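You operate a simulated robot arm through the tools that you are given. There is no shell and no other tool.

You are at the controls of a simulated robot arm. One attempt, no reset.

JOB
Clamp the steel block in the vise and wipe it clean.
Fine: with cleaner on the blue rag; the old grease on its top; clamp first; rag back. Set down upright: steel block. What is to be rubbed or washed off counts as gone when no trace of it is left.

It is judged by the outcome, as a careful person would: the job done as asked, and still so three seconds after it is handed in. It fails if anything else is knocked over, pushed out of place, dropped, spilled or broken.

ROBOT AND FRAMES
A 6-joint arm with a three-finger gripper, fixed in place. Base frame: the origin is at the foot of the arm, x ahead of it, y to its left, z up; the work surface is at about z = 88. Readings come in cm, rad, newtons and seconds.
Its first joint turns from -2.897 to 2.897 rad. Payload 4.89 kg.
The tool frame sits at the grasp point between the pads (the TCP): z along the fingers, y along the line on which they close. The tips reach 3 cm beyond it. The gripper opens to 16.4 cm. The gripper's body begins 12.5 cm behind the TCP.
Orientation is that of the tool frame in the base frame, as a unit quaternion [x, y, z, w]. With the fingers straight down and closing along the base's y, the tool's x points along the base's -x, its y along +y and its z along -z.

CONTROLS
- The arm moves only by the tool nudge_tool. Its argument "targets" is one flat list of numbers, 6 for each row, row after row: the shift along the tool's x, y, z in cm, then the turn, a rotation vector about the tool's x, y, z in rad. In form: [x, y, z, ax, ay, az, x, y, z, ax, ay, az, ...]. A call has 1 to 20 rows; each row shifts and turns the commanded pose from where the row before left it, along the tool's axes as they then stand. "jaw" is the gripper command, from -1 (shut) to 1 (fully open), values between in proportion, set as the call begins (left out, the last holds). Rows are played at 5 a second. More than 5 cm and 0.15 rad between two rows, or a gripper value outside its range, and nothing of the call is played. Where a pose cannot be reached the arm comes as near as it can. A force on the tool above 70 N (or 10 N above the force at the start of the call, whichever is more), or a blocked arm, ends the call early, and 0.2 s more pass. Each finger travels about 10.8 cm/s and halts on what it meets, pressing with about 37 N; the grip force reading is that of the motor and also rises with nothing between the fingers. The clock runs only during rows and for 0.2 s after the last one: add rows that do not move to give the fingers time. It gives the time, the measured TCP pose, the force on the tool (base axes), the opening and the grip force at its end, in the units of the frame above (readings bear some noise), with the torque about the TCP (base axes, N m) and any sound that the robot's microphone picked up.
- Cameras (640 x 400 px; columns grow to the right, rows downward): "scene" is fixed at [39.97, -50.49, 167.75]; the picture's right is [0.74, -0.68, 0.00], its down [-0.42, -0.45, -0.79] and it looks along [0.53, 0.58, -0.62] (base axes); focal length 370 px, centre (320, 200). "wrist" rides on the gripper at [7.6, -0.2, -15.2] in the tool frame; the picture's right is [0.02, 1.00, 0.00], its down [-0.88, 0.02, -0.47] and it looks along [-0.47, 0.01, 0.88] (tool axes); focal length 247 px, centre (320, 200). There is no depth. A picture from a camera that has moved, and an enlarged one, comes with that camera's place and axes in the base frame and with its lens. The place of the scene camera against the robot may be out by one fixed shift of up to 1.2 cm in any direction.
- camera(camera): a new picture of that camera. It takes no simulated time.
- move_column(by): slides the trunk up (or, below 0, down) by that many cm; the arm rides with it, the base frame stays. It gives what a move gives, with no picture.
- close_up(camera, box): a new picture of the part [left, top, right, bottom] of that camera's present view, enlarged. It takes no simulated time.
- hand_in(): hands the job in; it is judged then, once.

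Places have to be worked out from the pictures, the camera data and where the tool is seen. Open the gripper and draw the arm clear of the work before you hand the job in, unless the task says otherwise.

The tools are called after "Emit:" by a JSON object that holds its "name" and its "arguments". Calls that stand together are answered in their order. nudge_tool: Moves the arm, as the interface text tells. Its arguments: {"type":"object","properties":{"targets":{"type":"array","items":{"type":"number"}},"jaw":{"type":"number"}},"required":["targets"]} The other tools are called the same way: move_column (by) slides the trunk up or down; camera (camera) takes a picture; close_up (camera, box) takes an enlarged picture of a part of a camera's view; hand_in () hands the job in.

At the start:

```text
time_s: 0.0
tcp_pos: [67.36, -2.85, 131.44]
ee_rot: [0.0, 1.0, -0.001, 0.0]
contact_force: [0.1, 0.5, 0.3]
wrist_torque: [-0.04, 0.01, -0.02]
width: 16.42
grip_force: 0.0
trunk travel left (down, up): [-12.5, 26.5]
```

scene: 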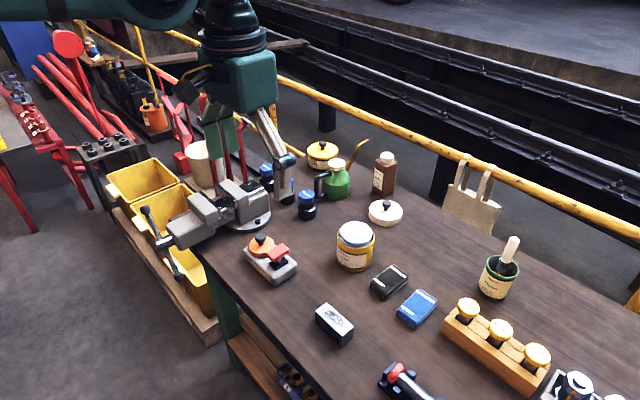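
wrist: 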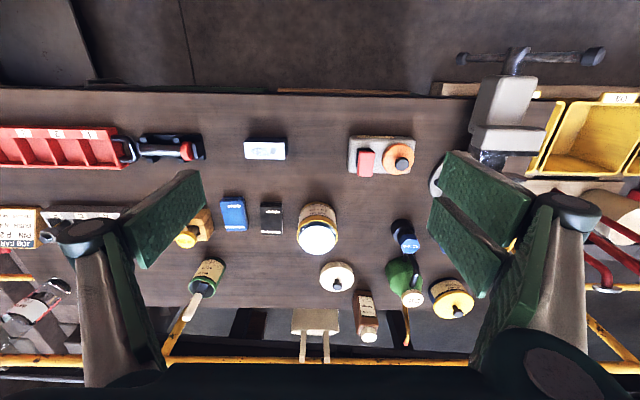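

I'll start by looking at the bench more closely to identify the vise, block, rags and cleaner.

Emit:
{"name": "close_up", "arguments": {"camera": "scene", "box": [130, 160, 330, 290]}}

Emit:
{"name": "close_up", "arguments": {"camera": "scene", "box": [290, 200, 460, 360]}}

Emit:
{"name": "close_up", "arguments": {"camera": "scene", "box": [240, 130, 420, 240]}}

Emit:
{"name": "close_up", "arguments": {"camera": "scene", "box": [420, 230, 640, 400]}}

Emit:
{"name": "close_up", "arguments": {"camera": "wrist", "box": [320, 30, 640, 230]}}

Emit:
{"name": "close_up", "arguments": {"camera": "wrist", "box": [200, 120, 440, 270]}}

```text
3.08 times, centred on (230, 225) of scene
camera zoom: at [39.97, -50.49, 167.75], right [0.74, -0.68, 0.0], down [-0.42, -0.45, -0.79], along [0.53, 0.58, -0.62], focal length 1138 px, centre (597, 123)
```

zoom: 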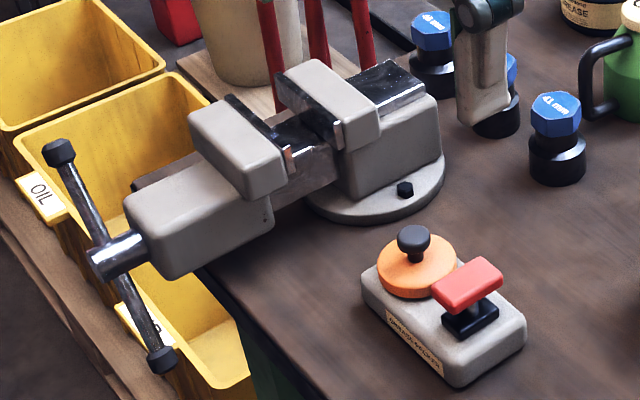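

```text
2.50 times, centred on (375, 280) of scene
camera zoom: at [39.97, -50.49, 167.75], right [0.74, -0.68, 0.0], down [-0.42, -0.45, -0.79], along [0.53, 0.58, -0.62], focal length 925 px, centre (182, 0)
```

zoom: 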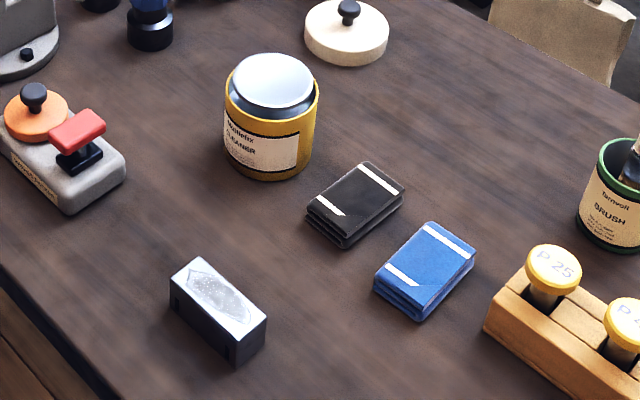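

```text
3.56 times, centred on (330, 185) of scene
camera zoom: at [39.97, -50.49, 167.75], right [0.74, -0.68, 0.0], down [-0.42, -0.45, -0.79], along [0.53, 0.58, -0.62], focal length 1316 px, centre (284, 253)
```

zoom: 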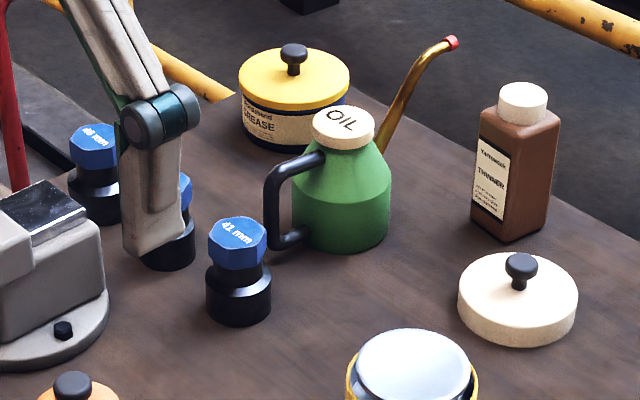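

```text
2.35 times, centred on (530, 315) of scene
camera zoom: at [39.97, -50.49, 167.75], right [0.74, -0.68, 0.0], down [-0.42, -0.45, -0.79], along [0.53, 0.58, -0.62], focal length 871 px, centre (-174, -71)
```

zoom: 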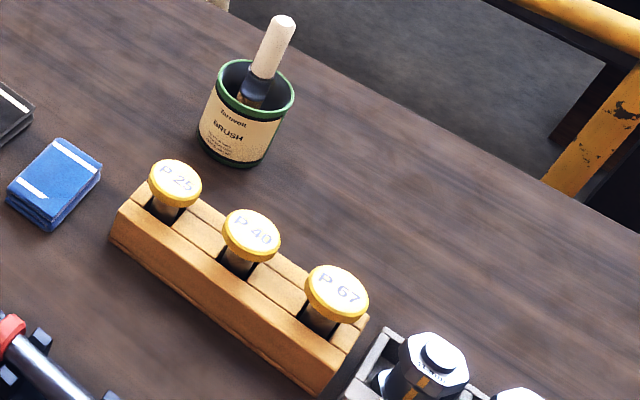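

```text
2.00 times, centred on (480, 130) of wrist
camera zoom: at [59.55, -3.07, 146.55], right [-0.02, 1.0, 0.0], down [0.88, 0.02, 0.47], along [0.47, 0.01, -0.88], focal length 494 px, centre (0, 340)
```

zoom: 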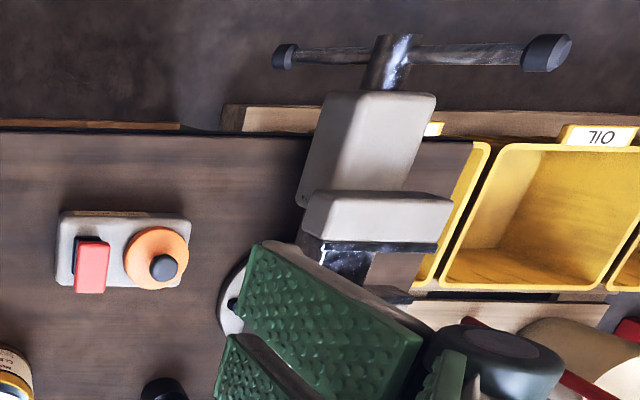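

```text
2.67 times, centred on (320, 195) of wrist
camera zoom: at [59.55, -3.07, 146.55], right [-0.02, 1.0, 0.0], down [0.88, 0.02, 0.47], along [0.47, 0.01, -0.88], focal length 659 px, centre (320, 213)
```

zoom: 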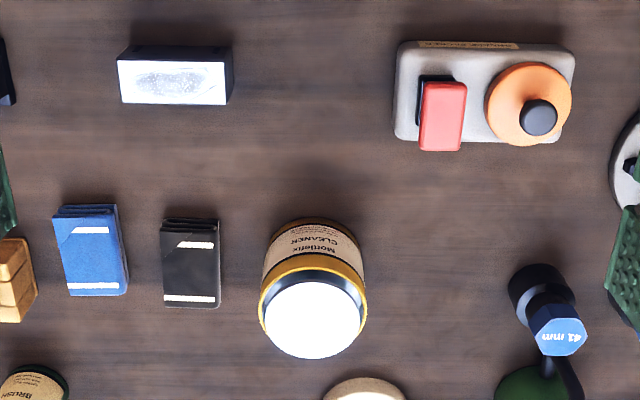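

The cleaner jar stands open with its lid beside it; I want a look at the control box by the vise and at the vise jaws/screw.

Emit:
{"name": "close_up", "arguments": {"camera": "scene", "box": [235, 225, 305, 290]}}

Emit:
{"name": "close_up", "arguments": {"camera": "scene", "box": [130, 170, 280, 290]}}

Emit:
{"name": "close_up", "arguments": {"camera": "wrist", "box": [340, 120, 430, 180]}}

Emit:
{"name": "close_up", "arguments": {"camera": "scene", "box": [305, 285, 375, 350]}}

Emit:
{"name": "close_up", "arguments": {"camera": "scene", "box": [325, 210, 395, 280]}}

```text
6.15 times, centred on (270, 258) of scene
camera zoom: at [39.97, -50.49, 167.75], right [0.74, -0.68, 0.0], down [-0.42, -0.45, -0.79], along [0.53, 0.58, -0.62], focal length 2277 px, centre (628, -154)
```

zoom: 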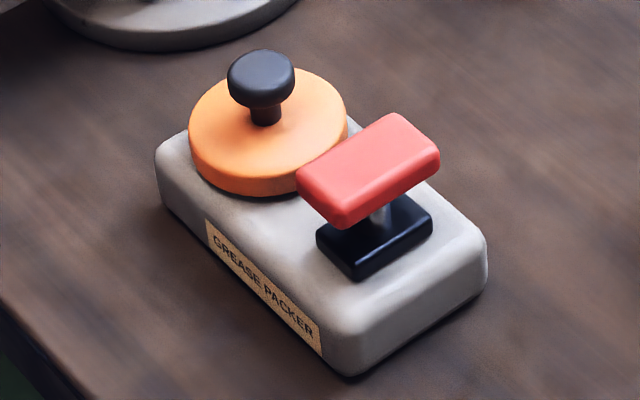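

```text
3.33 times, centred on (205, 230) of scene
camera zoom: at [39.97, -50.49, 167.75], right [0.74, -0.68, 0.0], down [-0.42, -0.45, -0.79], along [0.53, 0.58, -0.62], focal length 1233 px, centre (703, 100)
```

zoom: 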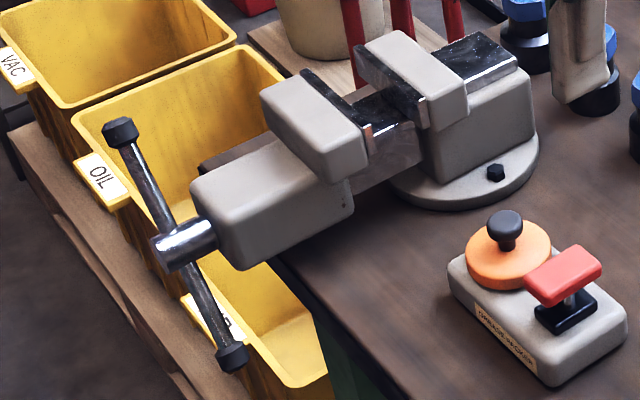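

```text
6.67 times, centred on (385, 150) of wrist
camera zoom: at [59.55, -3.07, 146.55], right [-0.02, 1.0, 0.0], down [0.88, 0.02, 0.47], along [0.47, 0.01, -0.88], focal length 1646 px, centre (-113, 533)
```

zoom: 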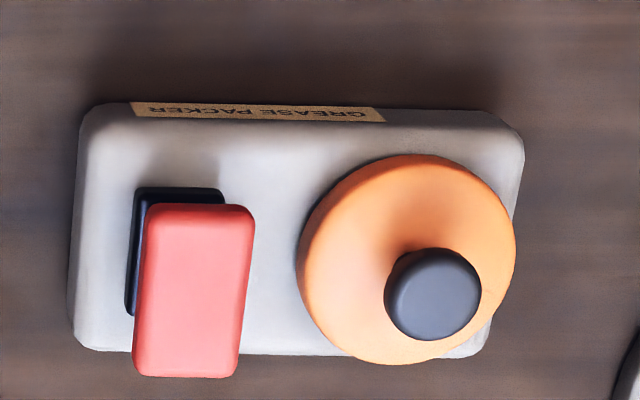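

```text
6.15 times, centred on (340, 318) of scene
camera zoom: at [39.97, -50.49, 167.75], right [0.74, -0.68, 0.0], down [-0.42, -0.45, -0.79], along [0.53, 0.58, -0.62], focal length 2277 px, centre (197, -523)
```

zoom: 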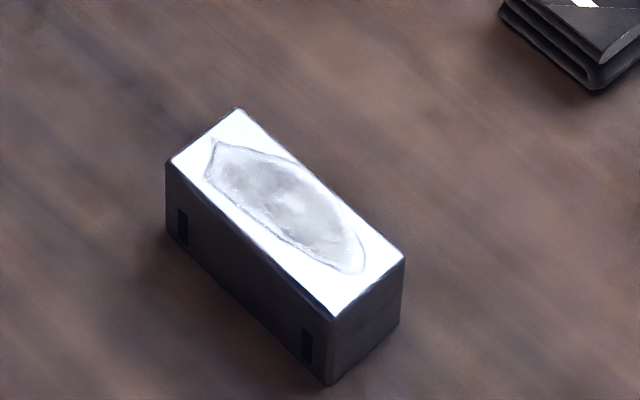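

```text
5.71 times, centred on (360, 245) of scene
camera zoom: at [39.97, -50.49, 167.75], right [0.74, -0.68, 0.0], down [-0.42, -0.45, -0.79], along [0.53, 0.58, -0.62], focal length 2114 px, centre (91, -57)
```

zoom: 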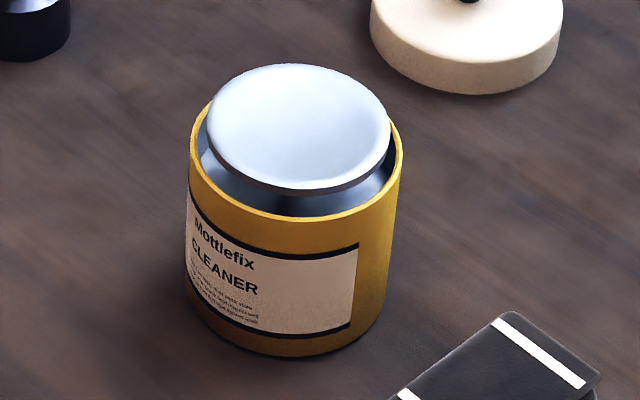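

The cleaner can is a plunger-type can: its sprung dish must be pressed with the rag. The block (about 9.5×3.7×5 cm) is at about (75.8, -15); the vise is near y≈28 with its tommy bar toward -x. I'll move high over to look at the vise with the wrist camera.

Emit:
{"name": "nudge_tool", "arguments": {"targets": [1.92, 3.86, -1.06, 0, 0, 0, 1.92, 3.86, -1.06, 0, 0, 0, 1.92, 3.86, -1.06, 0, 0, 0, 1.92, 3.86, -1.06, 0, 0, 0, 1.92, 3.86, -1.06, 0, 0, 0, 1.92, 3.86, -1.06, 0, 0, 0, 1.92, 3.86, -1.06, 0, 0, 0, 1.92, 3.86, -1.06, 0, 0, 0, 0, 0, 0, 0, 0, 0]}}

Emit:
{"name": "camera", "arguments": {"camera": "wrist"}}

Emit:
{"name": "camera", "arguments": {"camera": "scene"}}

```text
time_s: 2.0
tcp_pos: [51.71, 28.11, 139.92]
ee_rot: [-0.001, 1.0, 0.0, 0.0]
contact_force: [0.6, 0.4, -0.3]
wrist_torque: [-0.01, 0.0, 0.0]
width: 16.38
grip_force: 0.0
trunk travel left (down, up): [-12.5, 26.5]
```

```text
taken
camera wrist: at [44.08, 27.89, 155.07], right [-0.02, 1.0, 0.0], down [0.88, 0.02, 0.47], along [0.47, 0.01, -0.88], focal length 247 px, centre (320, 200)
```

wrist: 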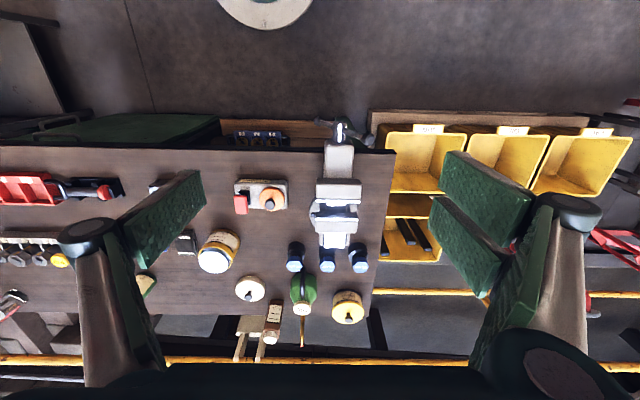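

```text
taken
```

scene: 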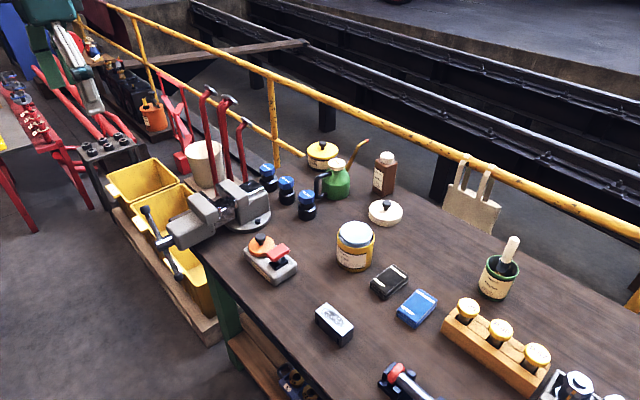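

Emit:
{"name": "close_up", "arguments": {"camera": "wrist", "box": [280, 100, 420, 280]}}

Emit:
{"name": "close_up", "arguments": {"camera": "scene", "box": [130, 130, 290, 290]}}

Emit:
{"name": "close_up", "arguments": {"camera": "wrist", "box": [300, 110, 380, 160]}}

Emit:
{"name": "close_up", "arguments": {"camera": "wrist", "box": [300, 165, 380, 255]}}

```text
2.22 times, centred on (350, 190) of wrist
camera zoom: at [44.08, 27.89, 155.07], right [-0.02, 1.0, 0.0], down [0.88, 0.02, 0.47], along [0.47, 0.01, -0.88], focal length 549 px, centre (253, 222)
```

zoom: 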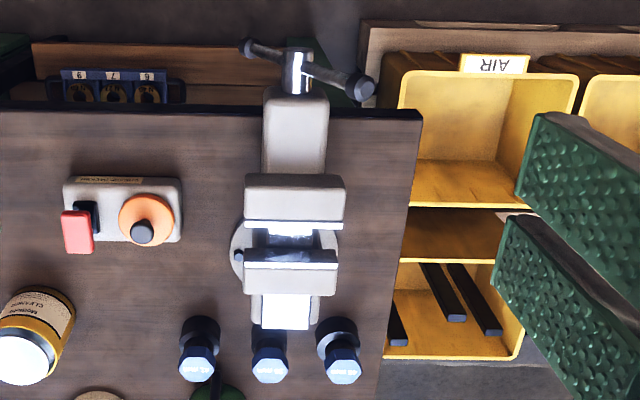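

```text
2.50 times, centred on (210, 210) of scene
camera zoom: at [39.97, -50.49, 167.75], right [0.74, -0.68, 0.0], down [-0.42, -0.45, -0.79], along [0.53, 0.58, -0.62], focal length 925 px, centre (595, 175)
```

zoom: 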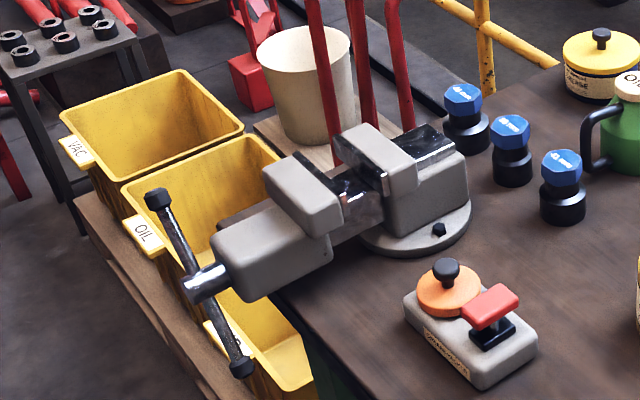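

```text
8.00 times, centred on (340, 135) of wrist
camera zoom: at [44.08, 27.89, 155.07], right [-0.02, 1.0, 0.0], down [0.88, 0.02, 0.47], along [0.47, 0.01, -0.88], focal length 1976 px, centre (160, 720)
```

zoom: 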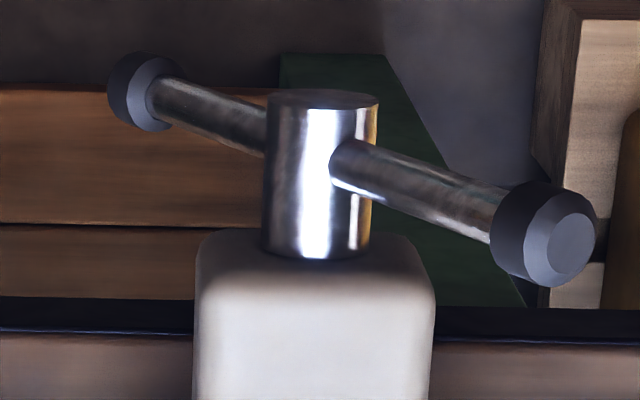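

```text
4.44 times, centred on (340, 210) of wrist
camera zoom: at [44.08, 27.89, 155.07], right [-0.02, 1.0, 0.0], down [0.88, 0.02, 0.47], along [0.47, 0.01, -0.88], focal length 1098 px, centre (231, 156)
```

zoom: 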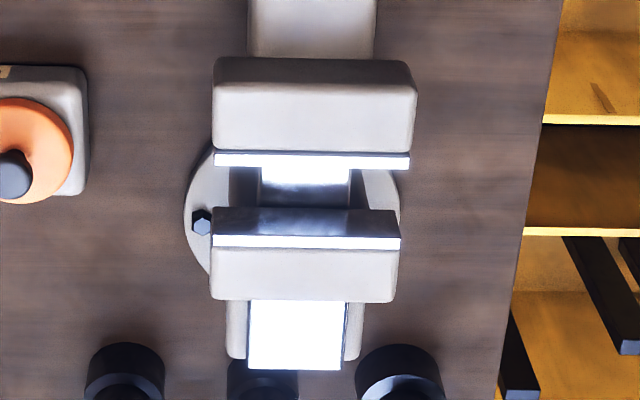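

The jaws are open about 4.5 cm (x≈73.7–78.2, y≈27.6–38.6, tops z≈101); the 3.7 cm block will fit. Now I go over the block for a closer look before grasping.

Emit:
{"name": "nudge_tool", "arguments": {"targets": [-2.0, -3.59, 2.08, 0, 0, 0, -2.0, -3.59, 2.08, 0, 0, 0, -2.0, -3.59, 2.08, 0, 0, 0, -2.0, -3.59, 2.08, 0, 0, 0, -2.0, -3.59, 2.08, 0, 0, 0, -2.0, -3.59, 2.08, 0, 0, 0, -2.0, -3.59, 2.08, 0, 0, 0, -2.0, -3.59, 2.08, 0, 0, 0, -2.0, -3.59, 2.08, 0, 0, 0, -2.0, -3.59, 2.08, 0, 0, 0, -2.0, -3.59, 2.08, 0, 0, 0, -2.0, -3.59, 2.08, 0, 0, 0, 0, 0, 0, 0, 0, 0]}}

Emit:
{"name": "camera", "arguments": {"camera": "wrist"}}

Emit:
{"name": "camera", "arguments": {"camera": "scene"}}

```text
time_s: 4.8
tcp_pos: [75.84, -15.07, 114.9]
ee_rot: [-0.001, 1.0, 0.0, 0.0]
contact_force: [0.4, 0.0, -0.3]
wrist_torque: [0.01, 0.11, -0.01]
width: 16.4
grip_force: 0.1
trunk travel left (down, up): [-12.5, 26.5]
```

```text
taken
camera wrist: at [68.24, -15.33, 130.08], right [-0.02, 1.0, 0.0], down [0.88, 0.02, 0.47], along [0.47, 0.01, -0.88], focal length 247 px, centre (320, 200)
```

wrist: 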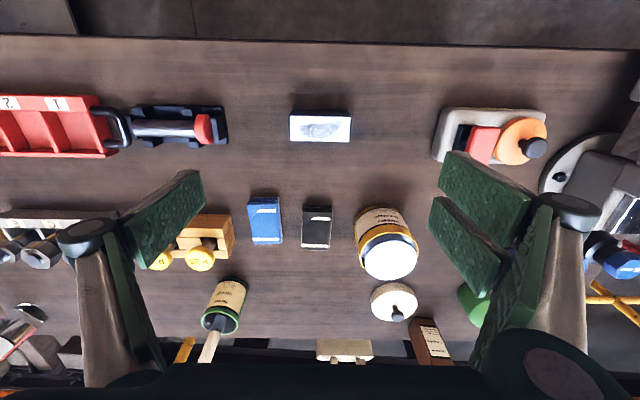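

```text
taken
```

scene: 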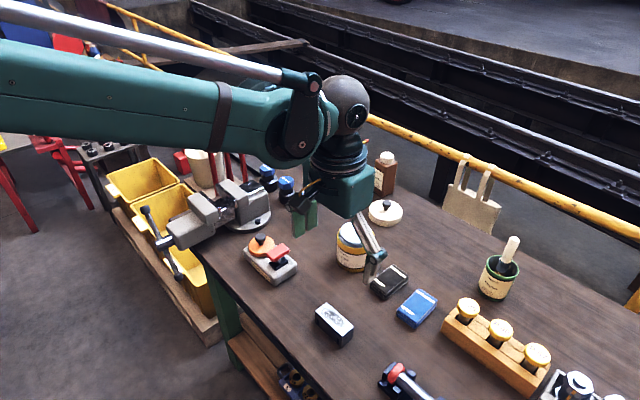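

Emit:
{"name": "close_up", "arguments": {"camera": "wrist", "box": [270, 80, 370, 160]}}

Emit:
{"name": "close_up", "arguments": {"camera": "wrist", "box": [230, 180, 430, 290]}}

```text
5.00 times, centred on (320, 120) of wrist
camera zoom: at [68.24, -15.33, 130.08], right [-0.02, 1.0, 0.0], down [0.88, 0.02, 0.47], along [0.47, 0.01, -0.88], focal length 1235 px, centre (320, 600)
```

zoom: 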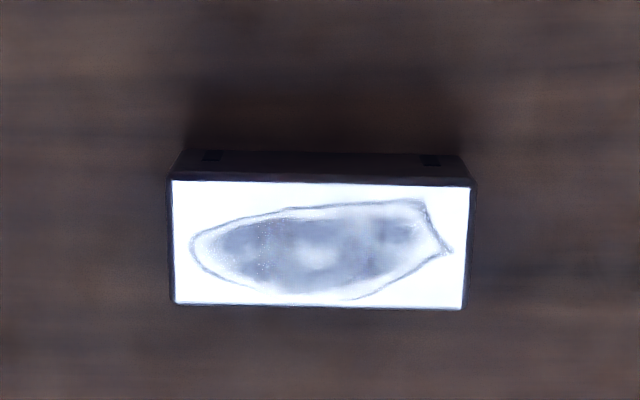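

```text
3.20 times, centred on (330, 235) of wrist
camera zoom: at [68.24, -15.33, 130.08], right [-0.02, 1.0, 0.0], down [0.88, 0.02, 0.47], along [0.47, 0.01, -0.88], focal length 790 px, centre (288, 88)
```

zoom: 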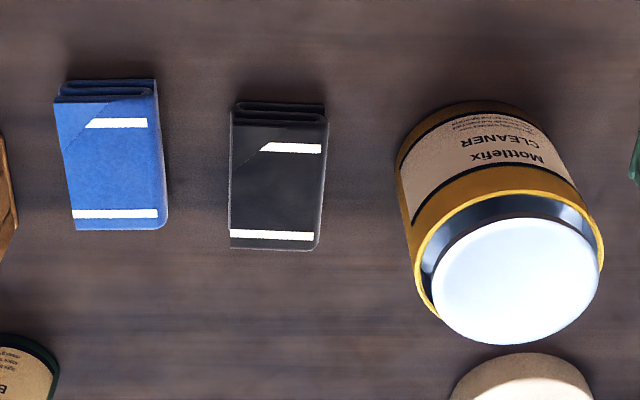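

The block sits at about (76.0, -15.2), aligned with y. I descend straight down with open fingers around its ends.

Emit:
{"name": "nudge_tool", "arguments": {"targets": [-0.15, -0.1, 4.5, 0, 0, 0, 0, 0, 4.5, 0, 0, 0, 0, 0, 4.5, 0, 0, 0, 0, 0, 4.5, 0, 0, 0, 0, 0, 3.0, 0, 0, 0, 0, 0, 1.7, 0, 0, 0, 0, 0, 0, 0, 0, 0]}}

Emit:
{"name": "camera", "arguments": {"camera": "wrist"}}

Emit:
{"name": "camera", "arguments": {"camera": "scene"}}

```text
time_s: 6.4
tcp_pos: [76.07, -15.28, 92.28]
ee_rot: [0.0, 1.0, 0.0, 0.0]
contact_force: [-0.7, -0.1, -1.3]
wrist_torque: [-0.02, 0.03, 0.01]
width: 16.38
grip_force: 0.1
trunk travel left (down, up): [-12.5, 26.5]
```

```text
taken
camera wrist: at [68.4, -15.36, 107.38], right [-0.02, 1.0, 0.0], down [0.88, 0.02, 0.47], along [0.47, 0.01, -0.88], focal length 247 px, centre (320, 200)
```

wrist: 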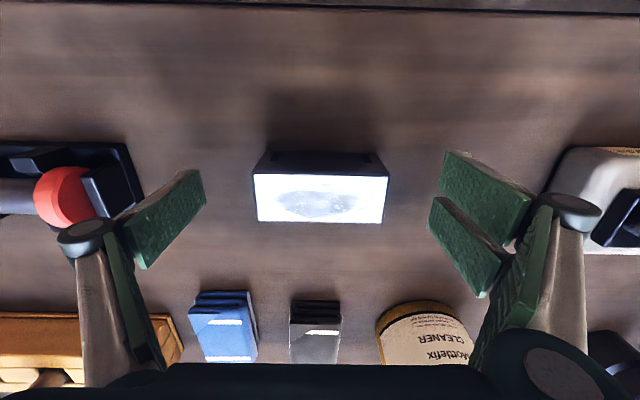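

```text
taken
```

scene: 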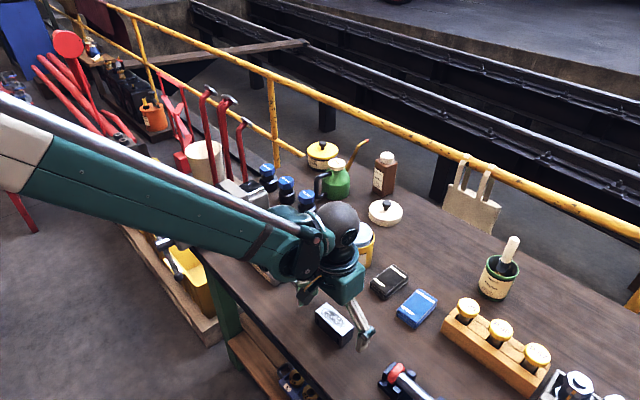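

Fingers straddle the block symmetrically; closing the gripper on it.

Emit:
{"name": "nudge_tool", "arguments": {"targets": [0, 0, 0, 0, 0, 0, 0, 0, 0, 0, 0, 0, 0, 0, 0, 0, 0, 0, 0, 0, 0, 0, 0, 0, 0, 0, 0, 0, 0, 0], "jaw": -1}}

Emit:
{"name": "camera", "arguments": {"camera": "wrist"}}

```text
time_s: 7.6
tcp_pos: [76.06, -15.13, 92.23]
ee_rot: [-0.001, 1.0, 0.001, 0.0]
contact_force: [-0.1, 4.8, 1.5]
wrist_torque: [0.46, 0.05, -0.04]
width: 9.16
grip_force: 36.9
trunk travel left (down, up): [-12.5, 26.5]
```

```text
taken
camera wrist: at [68.39, -15.33, 107.42], right [-0.02, 1.0, 0.0], down [0.88, 0.02, 0.47], along [0.47, 0.01, -0.88], focal length 247 px, centre (320, 200)
```

wrist: 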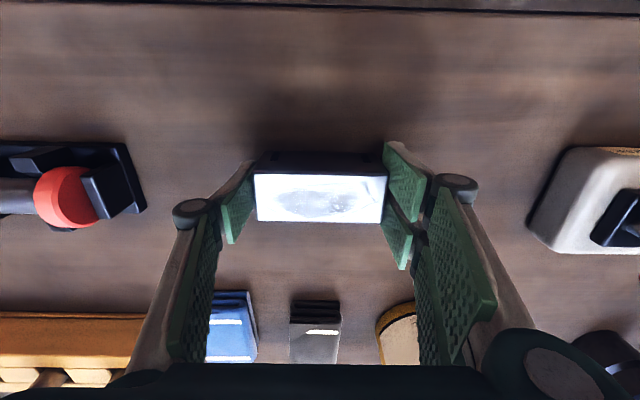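

Grip is solid (9.2 cm, 37 N). Lifting straight up first.

Emit:
{"name": "nudge_tool", "arguments": {"targets": [0, 0, -1.0, 0, 0, 0, 0, 0, -2.0, 0, 0, 0, 0, 0, -4, 0, 0, 0, 0, 0, -4, 0, 0, 0, 0, 0, -4, 0, 0, 0, 0, 0, -4, 0, 0, 0, 0, 0, -4, 0, 0, 0, 0, 0, -4, 0, 0, 0, 0, 0, 0, 0, 0, 0]}}

Emit:
{"name": "camera", "arguments": {"camera": "wrist"}}

Emit:
{"name": "camera", "arguments": {"camera": "scene"}}

```text
time_s: 9.6
tcp_pos: [75.82, -15.11, 119.15]
ee_rot: [-0.002, 1.0, 0.0, -0.001]
contact_force: [-1.1, 0.8, -9.8]
wrist_torque: [-0.03, -0.01, -0.01]
width: 9.2
grip_force: 37.4
trunk travel left (down, up): [-12.5, 26.5]
```

```text
taken
camera wrist: at [68.26, -15.26, 134.39], right [-0.02, 1.0, 0.0], down [0.88, 0.02, 0.47], along [0.47, 0.01, -0.88], focal length 247 px, centre (320, 200)
```

wrist: 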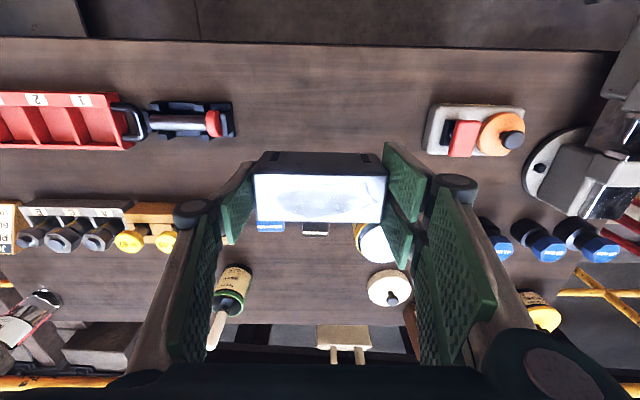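

```text
taken
```

scene: 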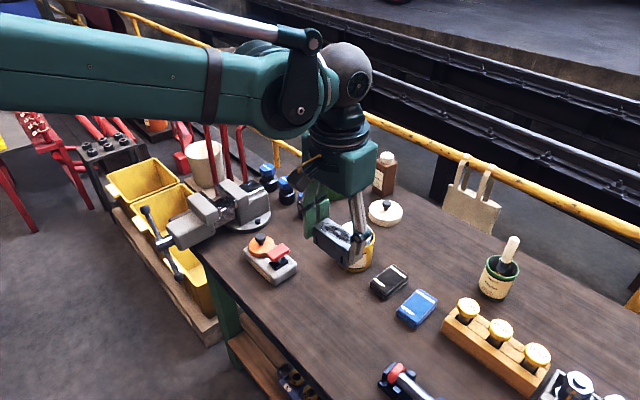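

Block is held level (~1 kg). Moving at height over to above the vise gap, then looking.

Emit:
{"name": "nudge_tool", "arguments": {"targets": [0, 4.4, 0, 0, 0, 0, 0, 4.4, 0, 0, 0, 0, 0, 4.4, 0, 0, 0, 0, 0, 4.4, 0, 0, 0, 0, 0, 4.4, 0, 0, 0, 0, 0, 4.4, 0, 0, 0, 0, 0, 4.4, 0, 0, 0, 0, 0, 4.4, 0, 0, 0, 0, 0, 4.4, 0, 0, 0, 0, 0, 4.4, 0, 0, 0, 0, 0, 4.0, 0, 0, 0, 0, 0, 0, 0, 0, 0, 0, 0, 0, 0, 0, 0, 0]}}

Emit:
{"name": "camera", "arguments": {"camera": "wrist"}}

Emit:
{"name": "camera", "arguments": {"camera": "scene"}}

Emit:
{"name": "close_up", "arguments": {"camera": "wrist", "box": [240, 80, 400, 240]}}

```text
time_s: 12.4
tcp_pos: [75.85, 32.87, 119.17]
ee_rot: [-0.001, 1.0, 0.0, -0.001]
contact_force: [0.0, 1.2, -10.6]
wrist_torque: [-0.07, 0.05, 0.02]
width: 9.16
grip_force: 36.6
trunk travel left (down, up): [-12.5, 26.5]
```

```text
taken
camera wrist: at [68.33, 32.62, 134.36], right [-0.02, 1.0, 0.0], down [0.88, 0.02, 0.47], along [0.47, 0.01, -0.88], focal length 247 px, centre (320, 200)
```

wrist: 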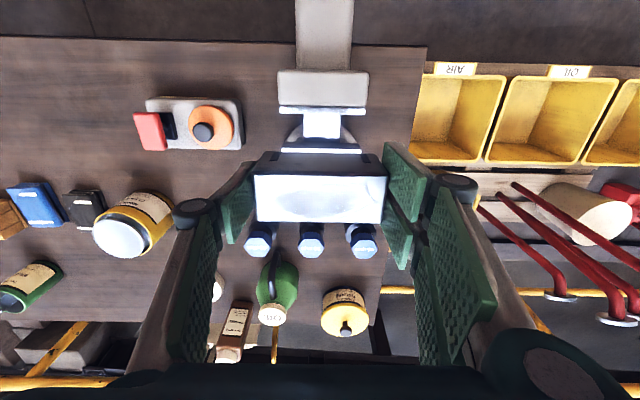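

```text
taken
```

scene: 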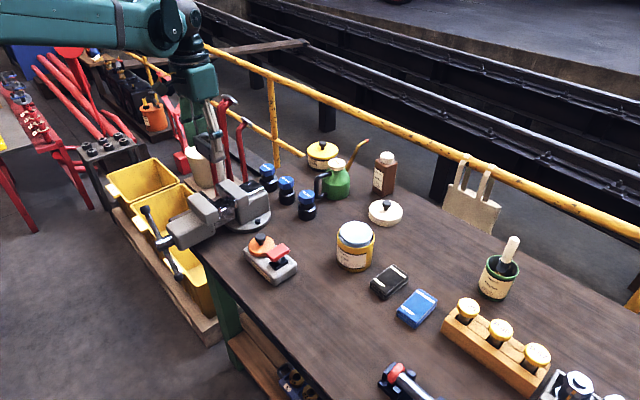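

```text
2.50 times, centred on (320, 160) of wrist
camera zoom: at [68.33, 32.62, 134.36], right [-0.02, 1.0, 0.0], down [0.88, 0.02, 0.47], along [0.47, 0.01, -0.88], focal length 617 px, centre (320, 300)
```

zoom: 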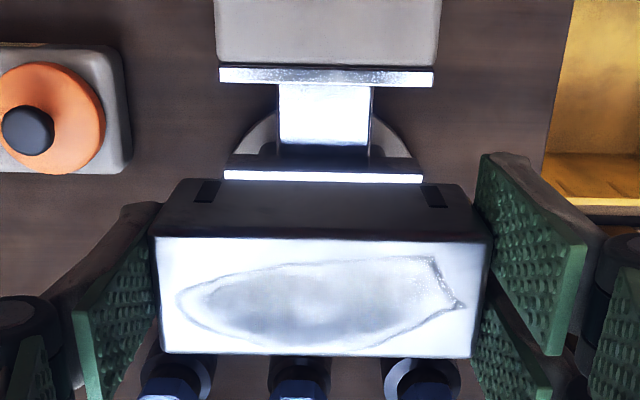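

The gap is visible: center about x≈75.6, y≈33.0, jaw tops z≈101.5. I lower until the block's bottom is about 1.5 cm above the jaws, shifting slightly, then check the clearance visually.

Emit:
{"name": "nudge_tool", "arguments": {"targets": [0.1, 0.15, 3.5, 0, 0, 0, 0.1, 0, 3.5, 0, 0, 0, 0.1, 0, 3.0, 0, 0, 0, 0, 0, 1.5, 0, 0, 0, 0, 0, 0, 0, 0, 0]}}

Emit:
{"name": "camera", "arguments": {"camera": "wrist"}}

Emit:
{"name": "close_up", "arguments": {"camera": "wrist", "box": [230, 90, 410, 230]}}

Emit:
{"name": "close_up", "arguments": {"camera": "scene", "box": [170, 130, 290, 250]}}

```text
time_s: 13.6
tcp_pos: [75.65, 32.99, 107.62]
ee_rot: [-0.001, 1.0, 0.0, 0.0]
contact_force: [-1.1, 0.4, -11.0]
wrist_torque: [-0.01, 0.07, 0.0]
width: 9.17
grip_force: 37.2
trunk travel left (down, up): [-12.5, 26.5]
```

```text
taken
camera wrist: at [68.06, 32.78, 122.81], right [-0.02, 1.0, 0.0], down [0.88, 0.02, 0.47], along [0.47, 0.01, -0.88], focal length 247 px, centre (320, 200)
```

wrist: 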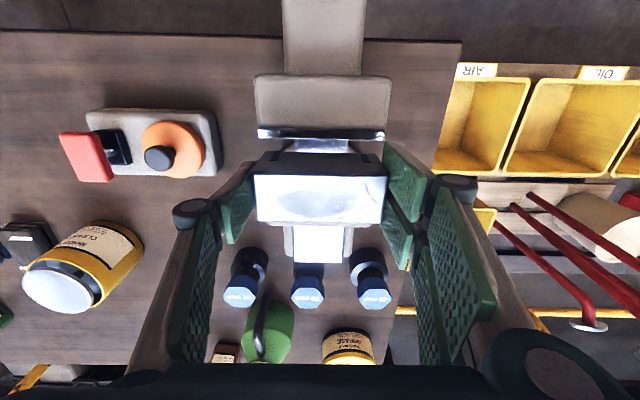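

```text
2.86 times, centred on (320, 160) of wrist
camera zoom: at [68.06, 32.78, 122.81], right [-0.02, 1.0, 0.0], down [0.88, 0.02, 0.47], along [0.47, 0.01, -0.88], focal length 706 px, centre (320, 314)
```

zoom: 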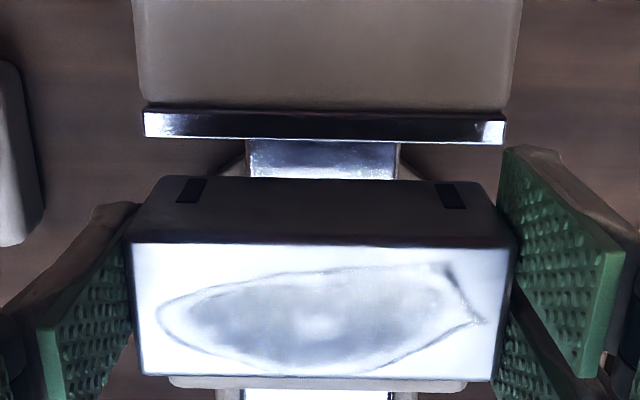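

```text
3.33 times, centred on (230, 190) of scene
camera zoom: at [39.97, -50.49, 167.75], right [0.74, -0.68, 0.0], down [-0.42, -0.45, -0.79], along [0.53, 0.58, -0.62], focal length 1233 px, centre (620, 233)
```

zoom: 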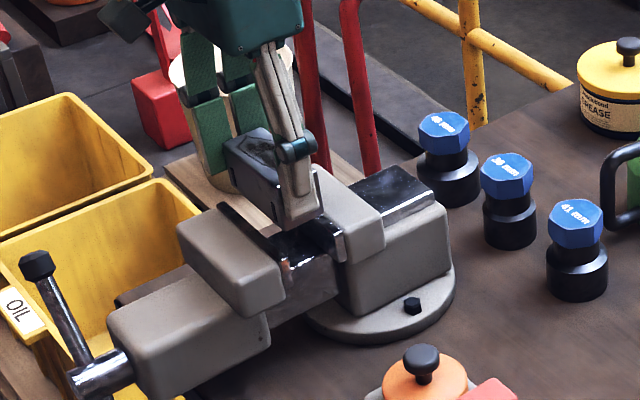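

Movable jaw's inner edge ≈ x 73.5, jaw tops ≈101.3; block front ≈74.0. I shift 0.2 cm toward -x and lower 1.6 cm for a same-depth check.

Emit:
{"name": "nudge_tool", "arguments": {"targets": [0.2, 0, 0.8, 0, 0, 0, 0, 0, 0.8, 0, 0, 0, 0, 0, 0, 0, 0, 0]}}

Emit:
{"name": "close_up", "arguments": {"camera": "wrist", "box": [230, 90, 410, 230]}}

Emit:
{"name": "close_up", "arguments": {"camera": "scene", "box": [190, 160, 270, 230]}}

```text
time_s: 14.4
tcp_pos: [75.55, 32.87, 106.14]
ee_rot: [-0.001, 1.0, 0.0, 0.0]
contact_force: [0.3, -0.4, -9.9]
wrist_torque: [0.04, 0.05, -0.02]
width: 9.2
grip_force: 37.1
trunk travel left (down, up): [-12.5, 26.5]
```

```text
2.86 times, centred on (320, 160) of wrist
camera zoom: at [67.8, 32.78, 121.22], right [-0.02, 1.0, 0.0], down [0.88, 0.02, 0.47], along [0.47, 0.01, -0.88], focal length 706 px, centre (320, 314)
```

zoom: 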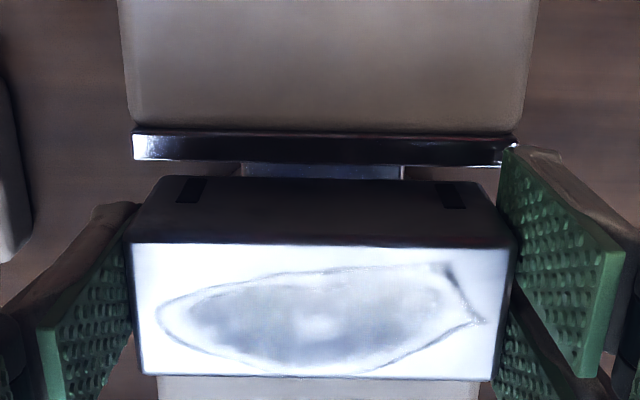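

```text
5.71 times, centred on (230, 195) of scene
camera zoom: at [39.97, -50.49, 167.75], right [0.74, -0.68, 0.0], down [-0.42, -0.45, -0.79], along [0.53, 0.58, -0.62], focal length 2114 px, centre (834, 229)
```

zoom: 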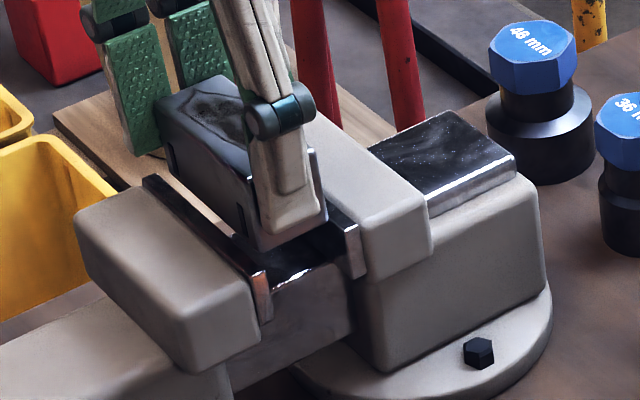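

Visual clearance to the movable jaw is about 0.3–0.5 cm. I lower slowly in small steps, watching the force.

Emit:
{"name": "nudge_tool", "arguments": {"targets": [0, 0, 0.4, 0, 0, 0, 0, 0, 0.4, 0, 0, 0, 0, 0, 0.4, 0, 0, 0]}}

Emit:
{"name": "close_up", "arguments": {"camera": "wrist", "box": [230, 90, 410, 230]}}

Emit:
{"name": "close_up", "arguments": {"camera": "scene", "box": [190, 160, 270, 230]}}

```text
time_s: 15.2
tcp_pos: [75.46, 32.95, 104.93]
ee_rot: [0.0, 1.0, 0.0, 0.0]
contact_force: [-0.3, -0.3, -11.1]
wrist_torque: [0.04, 0.03, 0.0]
width: 9.16
grip_force: 37.4
trunk travel left (down, up): [-12.5, 26.5]
```

```text
2.86 times, centred on (320, 160) of wrist
camera zoom: at [67.82, 32.79, 120.07], right [-0.02, 1.0, 0.0], down [0.88, 0.02, 0.47], along [0.47, 0.01, -0.88], focal length 706 px, centre (320, 314)
```

zoom: 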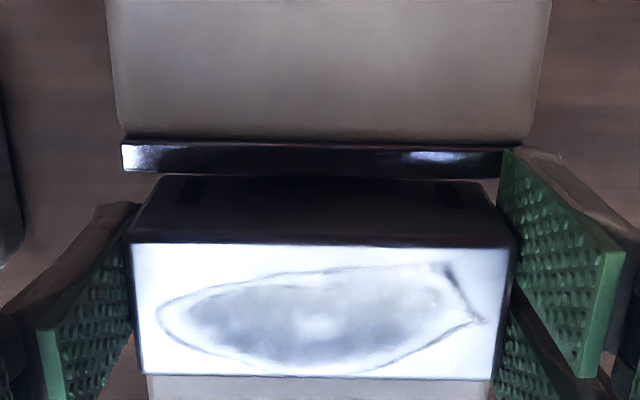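

```text
5.71 times, centred on (230, 195) of scene
camera zoom: at [39.97, -50.49, 167.75], right [0.74, -0.68, 0.0], down [-0.42, -0.45, -0.79], along [0.53, 0.58, -0.62], focal length 2114 px, centre (834, 229)
```

zoom: 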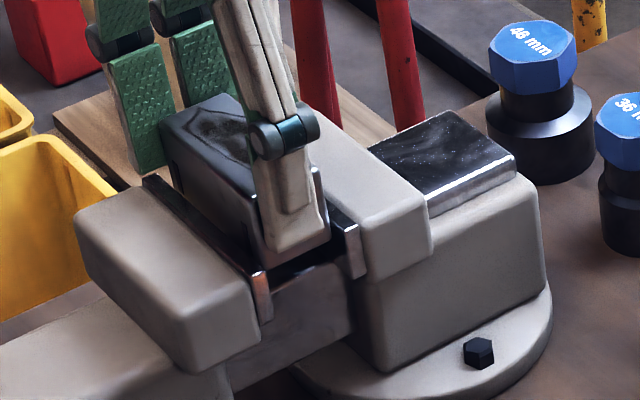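

No contact and the block is entering the gap; continuing down slowly.

Emit:
{"name": "nudge_tool", "arguments": {"targets": [0, 0, 0.4, 0, 0, 0, 0, 0, 0.4, 0, 0, 0, 0, 0, 0.4, 0, 0, 0]}}

Emit:
{"name": "close_up", "arguments": {"camera": "wrist", "box": [230, 90, 410, 230]}}

Emit:
{"name": "close_up", "arguments": {"camera": "scene", "box": [190, 160, 270, 230]}}

```text
time_s: 16.1
tcp_pos: [75.49, 33.02, 104.21]
ee_rot: [-0.001, 1.0, 0.002, 0.002]
contact_force: [-5.2, -5.3, 44.7]
wrist_torque: [2.62, 0.64, 0.43]
width: 9.18
grip_force: 36.8
trunk travel left (down, up): [-12.5, 26.5]
stopped in row 3: the force on the tool passed its limit at 74 N (the readings are from after the stop); the commanded pose is now the measured one
```

```text
2.86 times, centred on (320, 160) of wrist
camera zoom: at [67.75, 32.73, 119.34], right [-0.02, 1.0, 0.0], down [0.88, 0.02, 0.48], along [0.48, 0.01, -0.88], focal length 706 px, centre (320, 314)
```

zoom: 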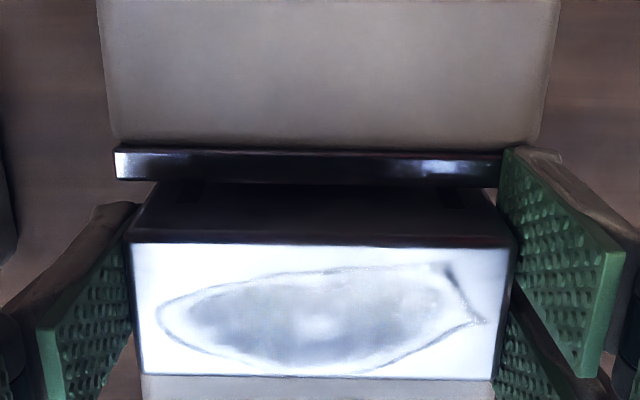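

```text
5.71 times, centred on (230, 195) of scene
camera zoom: at [39.97, -50.49, 167.75], right [0.74, -0.68, 0.0], down [-0.42, -0.45, -0.79], along [0.53, 0.58, -0.62], focal length 2114 px, centre (834, 229)
```

zoom: 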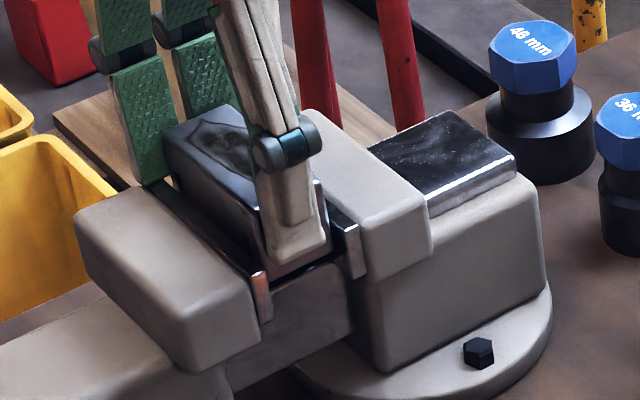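

The torque reading (contact ~5 cm toward +y, at finger-tip height 101.2) shows that the two-pronged +y finger tip touched the movable jaw's top, not the block. I'll rise a little, shift 1.35 cm toward +y so that finger passes outside the jaw end, and look again.

Emit:
{"name": "nudge_tool", "arguments": {"targets": [0, 0, -0.5, 0, 0, 0, 0, 0, -0.6, 0, 0, 0, 0, 0.7, 0, 0, 0, 0, 0, 0.7, 0, 0, 0, 0, 0, 0, 0, 0, 0, 0]}}

Emit:
{"name": "close_up", "arguments": {"camera": "wrist", "box": [230, 90, 410, 230]}}

Emit:
{"name": "close_up", "arguments": {"camera": "scene", "box": [190, 160, 270, 230]}}

```text
time_s: 17.3
tcp_pos: [75.66, 34.48, 105.11]
ee_rot: [0.0, 1.0, 0.001, 0.001]
contact_force: [-0.2, 0.3, -9.8]
wrist_torque: [0.01, 0.04, -0.02]
width: 9.17
grip_force: 37.6
trunk travel left (down, up): [-12.5, 26.5]
```

```text
2.86 times, centred on (320, 160) of wrist
camera zoom: at [67.92, 34.27, 120.15], right [-0.02, 1.0, 0.0], down [0.88, 0.02, 0.47], along [0.47, 0.01, -0.88], focal length 706 px, centre (320, 314)
```

zoom: 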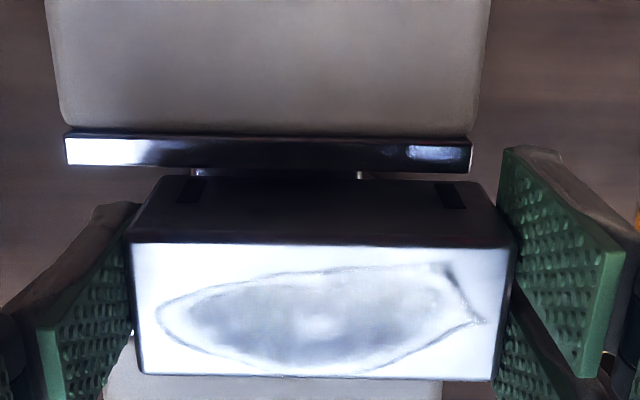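

```text
5.71 times, centred on (230, 195) of scene
camera zoom: at [39.97, -50.49, 167.75], right [0.74, -0.68, 0.0], down [-0.42, -0.45, -0.79], along [0.53, 0.58, -0.62], focal length 2114 px, centre (834, 229)
```

zoom: 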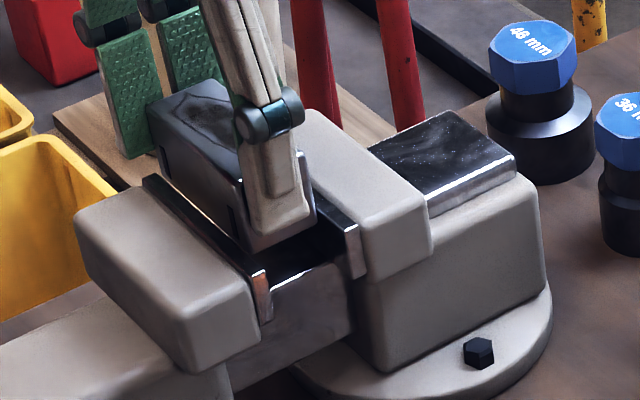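

Now the prong is clear past the jaw's end and front clearance is ~0.4 cm. Lowering again in small steps.

Emit:
{"name": "nudge_tool", "arguments": {"targets": [0, 0, 0.4, 0, 0, 0, 0, 0, 0.4, 0, 0, 0, 0, 0, 0.4, 0, 0, 0, 0, 0, 0.4, 0, 0, 0]}}

Emit:
{"name": "close_up", "arguments": {"camera": "wrist", "box": [230, 90, 410, 230]}}

Emit:
{"name": "close_up", "arguments": {"camera": "scene", "box": [190, 160, 270, 230]}}

```text
time_s: 18.3
tcp_pos: [75.56, 34.4, 103.44]
ee_rot: [0.0, 1.0, 0.0, 0.001]
contact_force: [0.1, 0.1, -9.7]
wrist_torque: [0.02, 0.04, 0.0]
width: 9.17
grip_force: 37.5
trunk travel left (down, up): [-12.5, 26.5]
```

```text
2.86 times, centred on (320, 160) of wrist
camera zoom: at [67.92, 34.23, 118.54], right [-0.02, 1.0, 0.0], down [0.88, 0.02, 0.47], along [0.47, 0.01, -0.88], focal length 706 px, centre (320, 314)
```

zoom: 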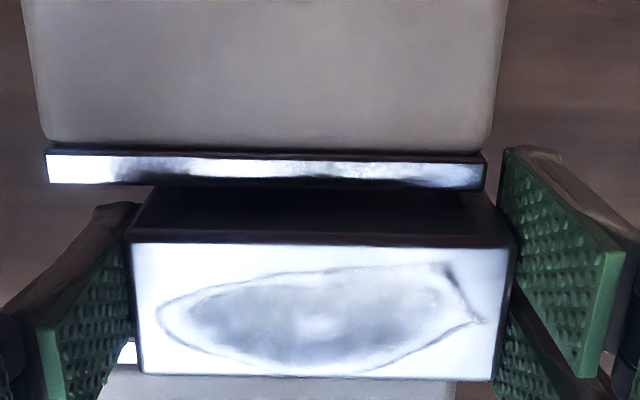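

```text
5.71 times, centred on (230, 195) of scene
camera zoom: at [39.97, -50.49, 167.75], right [0.74, -0.68, 0.0], down [-0.42, -0.45, -0.79], along [0.53, 0.58, -0.62], focal length 2114 px, centre (834, 229)
```

zoom: 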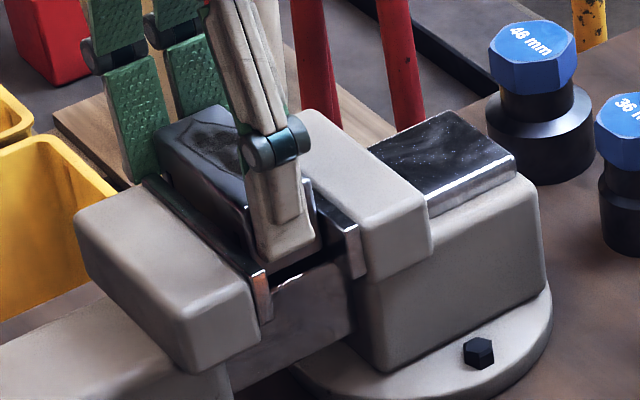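

Still free of contact; continue down toward the slide (expected at TCP ≈101.7).

Emit:
{"name": "nudge_tool", "arguments": {"targets": [0, 0, 0.4, 0, 0, 0, 0, 0, 0.4, 0, 0, 0, 0, 0, 0.3, 0, 0, 0, 0, 0, 0.2, 0, 0, 0, 0, 0, 0, 0, 0, 0]}}

Emit:
{"name": "close_up", "arguments": {"camera": "scene", "box": [190, 160, 270, 230]}}

```text
time_s: 19.5
tcp_pos: [75.58, 34.53, 102.2]
ee_rot: [0.0, 1.0, 0.001, 0.001]
contact_force: [9.0, 4.6, 21.9]
wrist_torque: [0.14, -0.18, 0.05]
width: 9.2
grip_force: 36.8
trunk travel left (down, up): [-12.5, 26.5]
```

```text
5.71 times, centred on (230, 195) of scene
camera zoom: at [39.97, -50.49, 167.75], right [0.74, -0.68, 0.0], down [-0.42, -0.45, -0.79], along [0.53, 0.58, -0.62], focal length 2114 px, centre (834, 229)
```

zoom: 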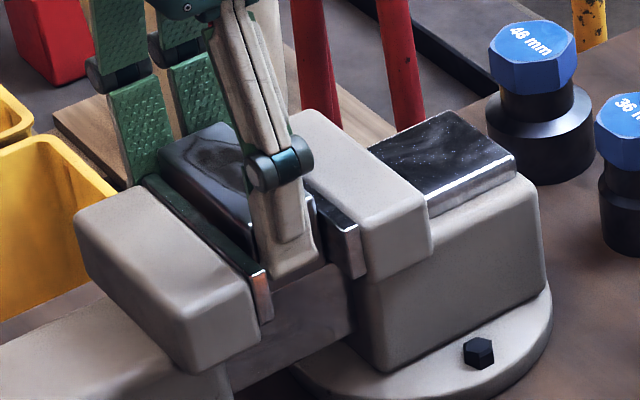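

Contact from below with near-zero torque (≈32 N): the block is seated on the vise slide. Easing 0.1 cm and releasing.

Emit:
{"name": "nudge_tool", "arguments": {"targets": [0, 0, -0.1, 0, 0, 0, 0, 0, 0, 0, 0, 0]}}

Emit:
{"name": "nudge_tool", "arguments": {"targets": [0, 0, 0, 0, 0, 0, 0, 0, 0, 0, 0, 0, 0, 0, 0, 0, 0, 0], "jaw": 0.5}}

Emit:
{"name": "camera", "arguments": {"camera": "wrist"}}

Emit:
{"name": "close_up", "arguments": {"camera": "scene", "box": [190, 160, 270, 230]}}

```text
time_s: 20.1
tcp_pos: [75.6, 34.28, 102.24]
ee_rot: [0.0, 1.0, 0.0, 0.001]
contact_force: [5.5, 2.3, 8.3]
wrist_torque: [0.34, -0.65, -0.02]
width: 9.17
grip_force: 37.5
trunk travel left (down, up): [-12.5, 26.5]
```

```text
time_s: 20.9
tcp_pos: [75.49, 34.46, 102.24]
ee_rot: [0.0, 1.0, 0.0, 0.001]
contact_force: [0.3, 0.9, -0.6]
wrist_torque: [0.01, 0.0, -0.02]
width: 12.28
grip_force: 0.1
trunk travel left (down, up): [-12.5, 26.5]
```

```text
taken
camera wrist: at [67.9, 34.24, 117.39], right [-0.02, 1.0, 0.0], down [0.88, 0.02, 0.47], along [0.47, 0.01, -0.88], focal length 247 px, centre (320, 200)
```

wrist: 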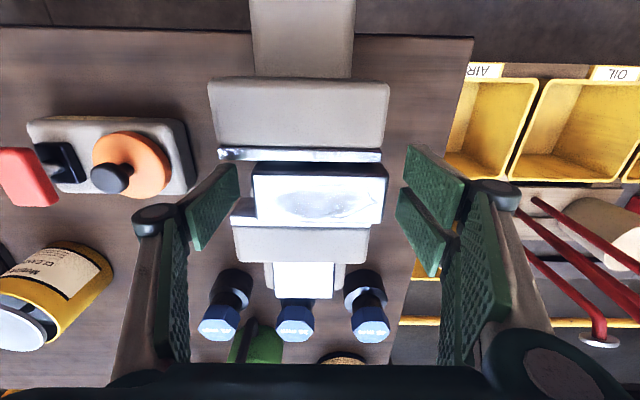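

```text
5.71 times, centred on (230, 195) of scene
camera zoom: at [39.97, -50.49, 167.75], right [0.74, -0.68, 0.0], down [-0.42, -0.45, -0.79], along [0.53, 0.58, -0.62], focal length 2114 px, centre (834, 229)
```

zoom: 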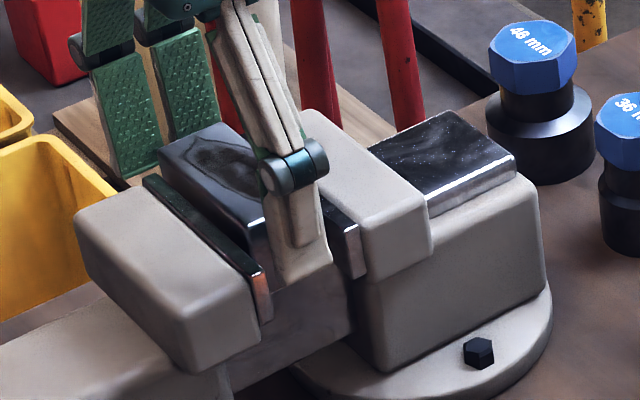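

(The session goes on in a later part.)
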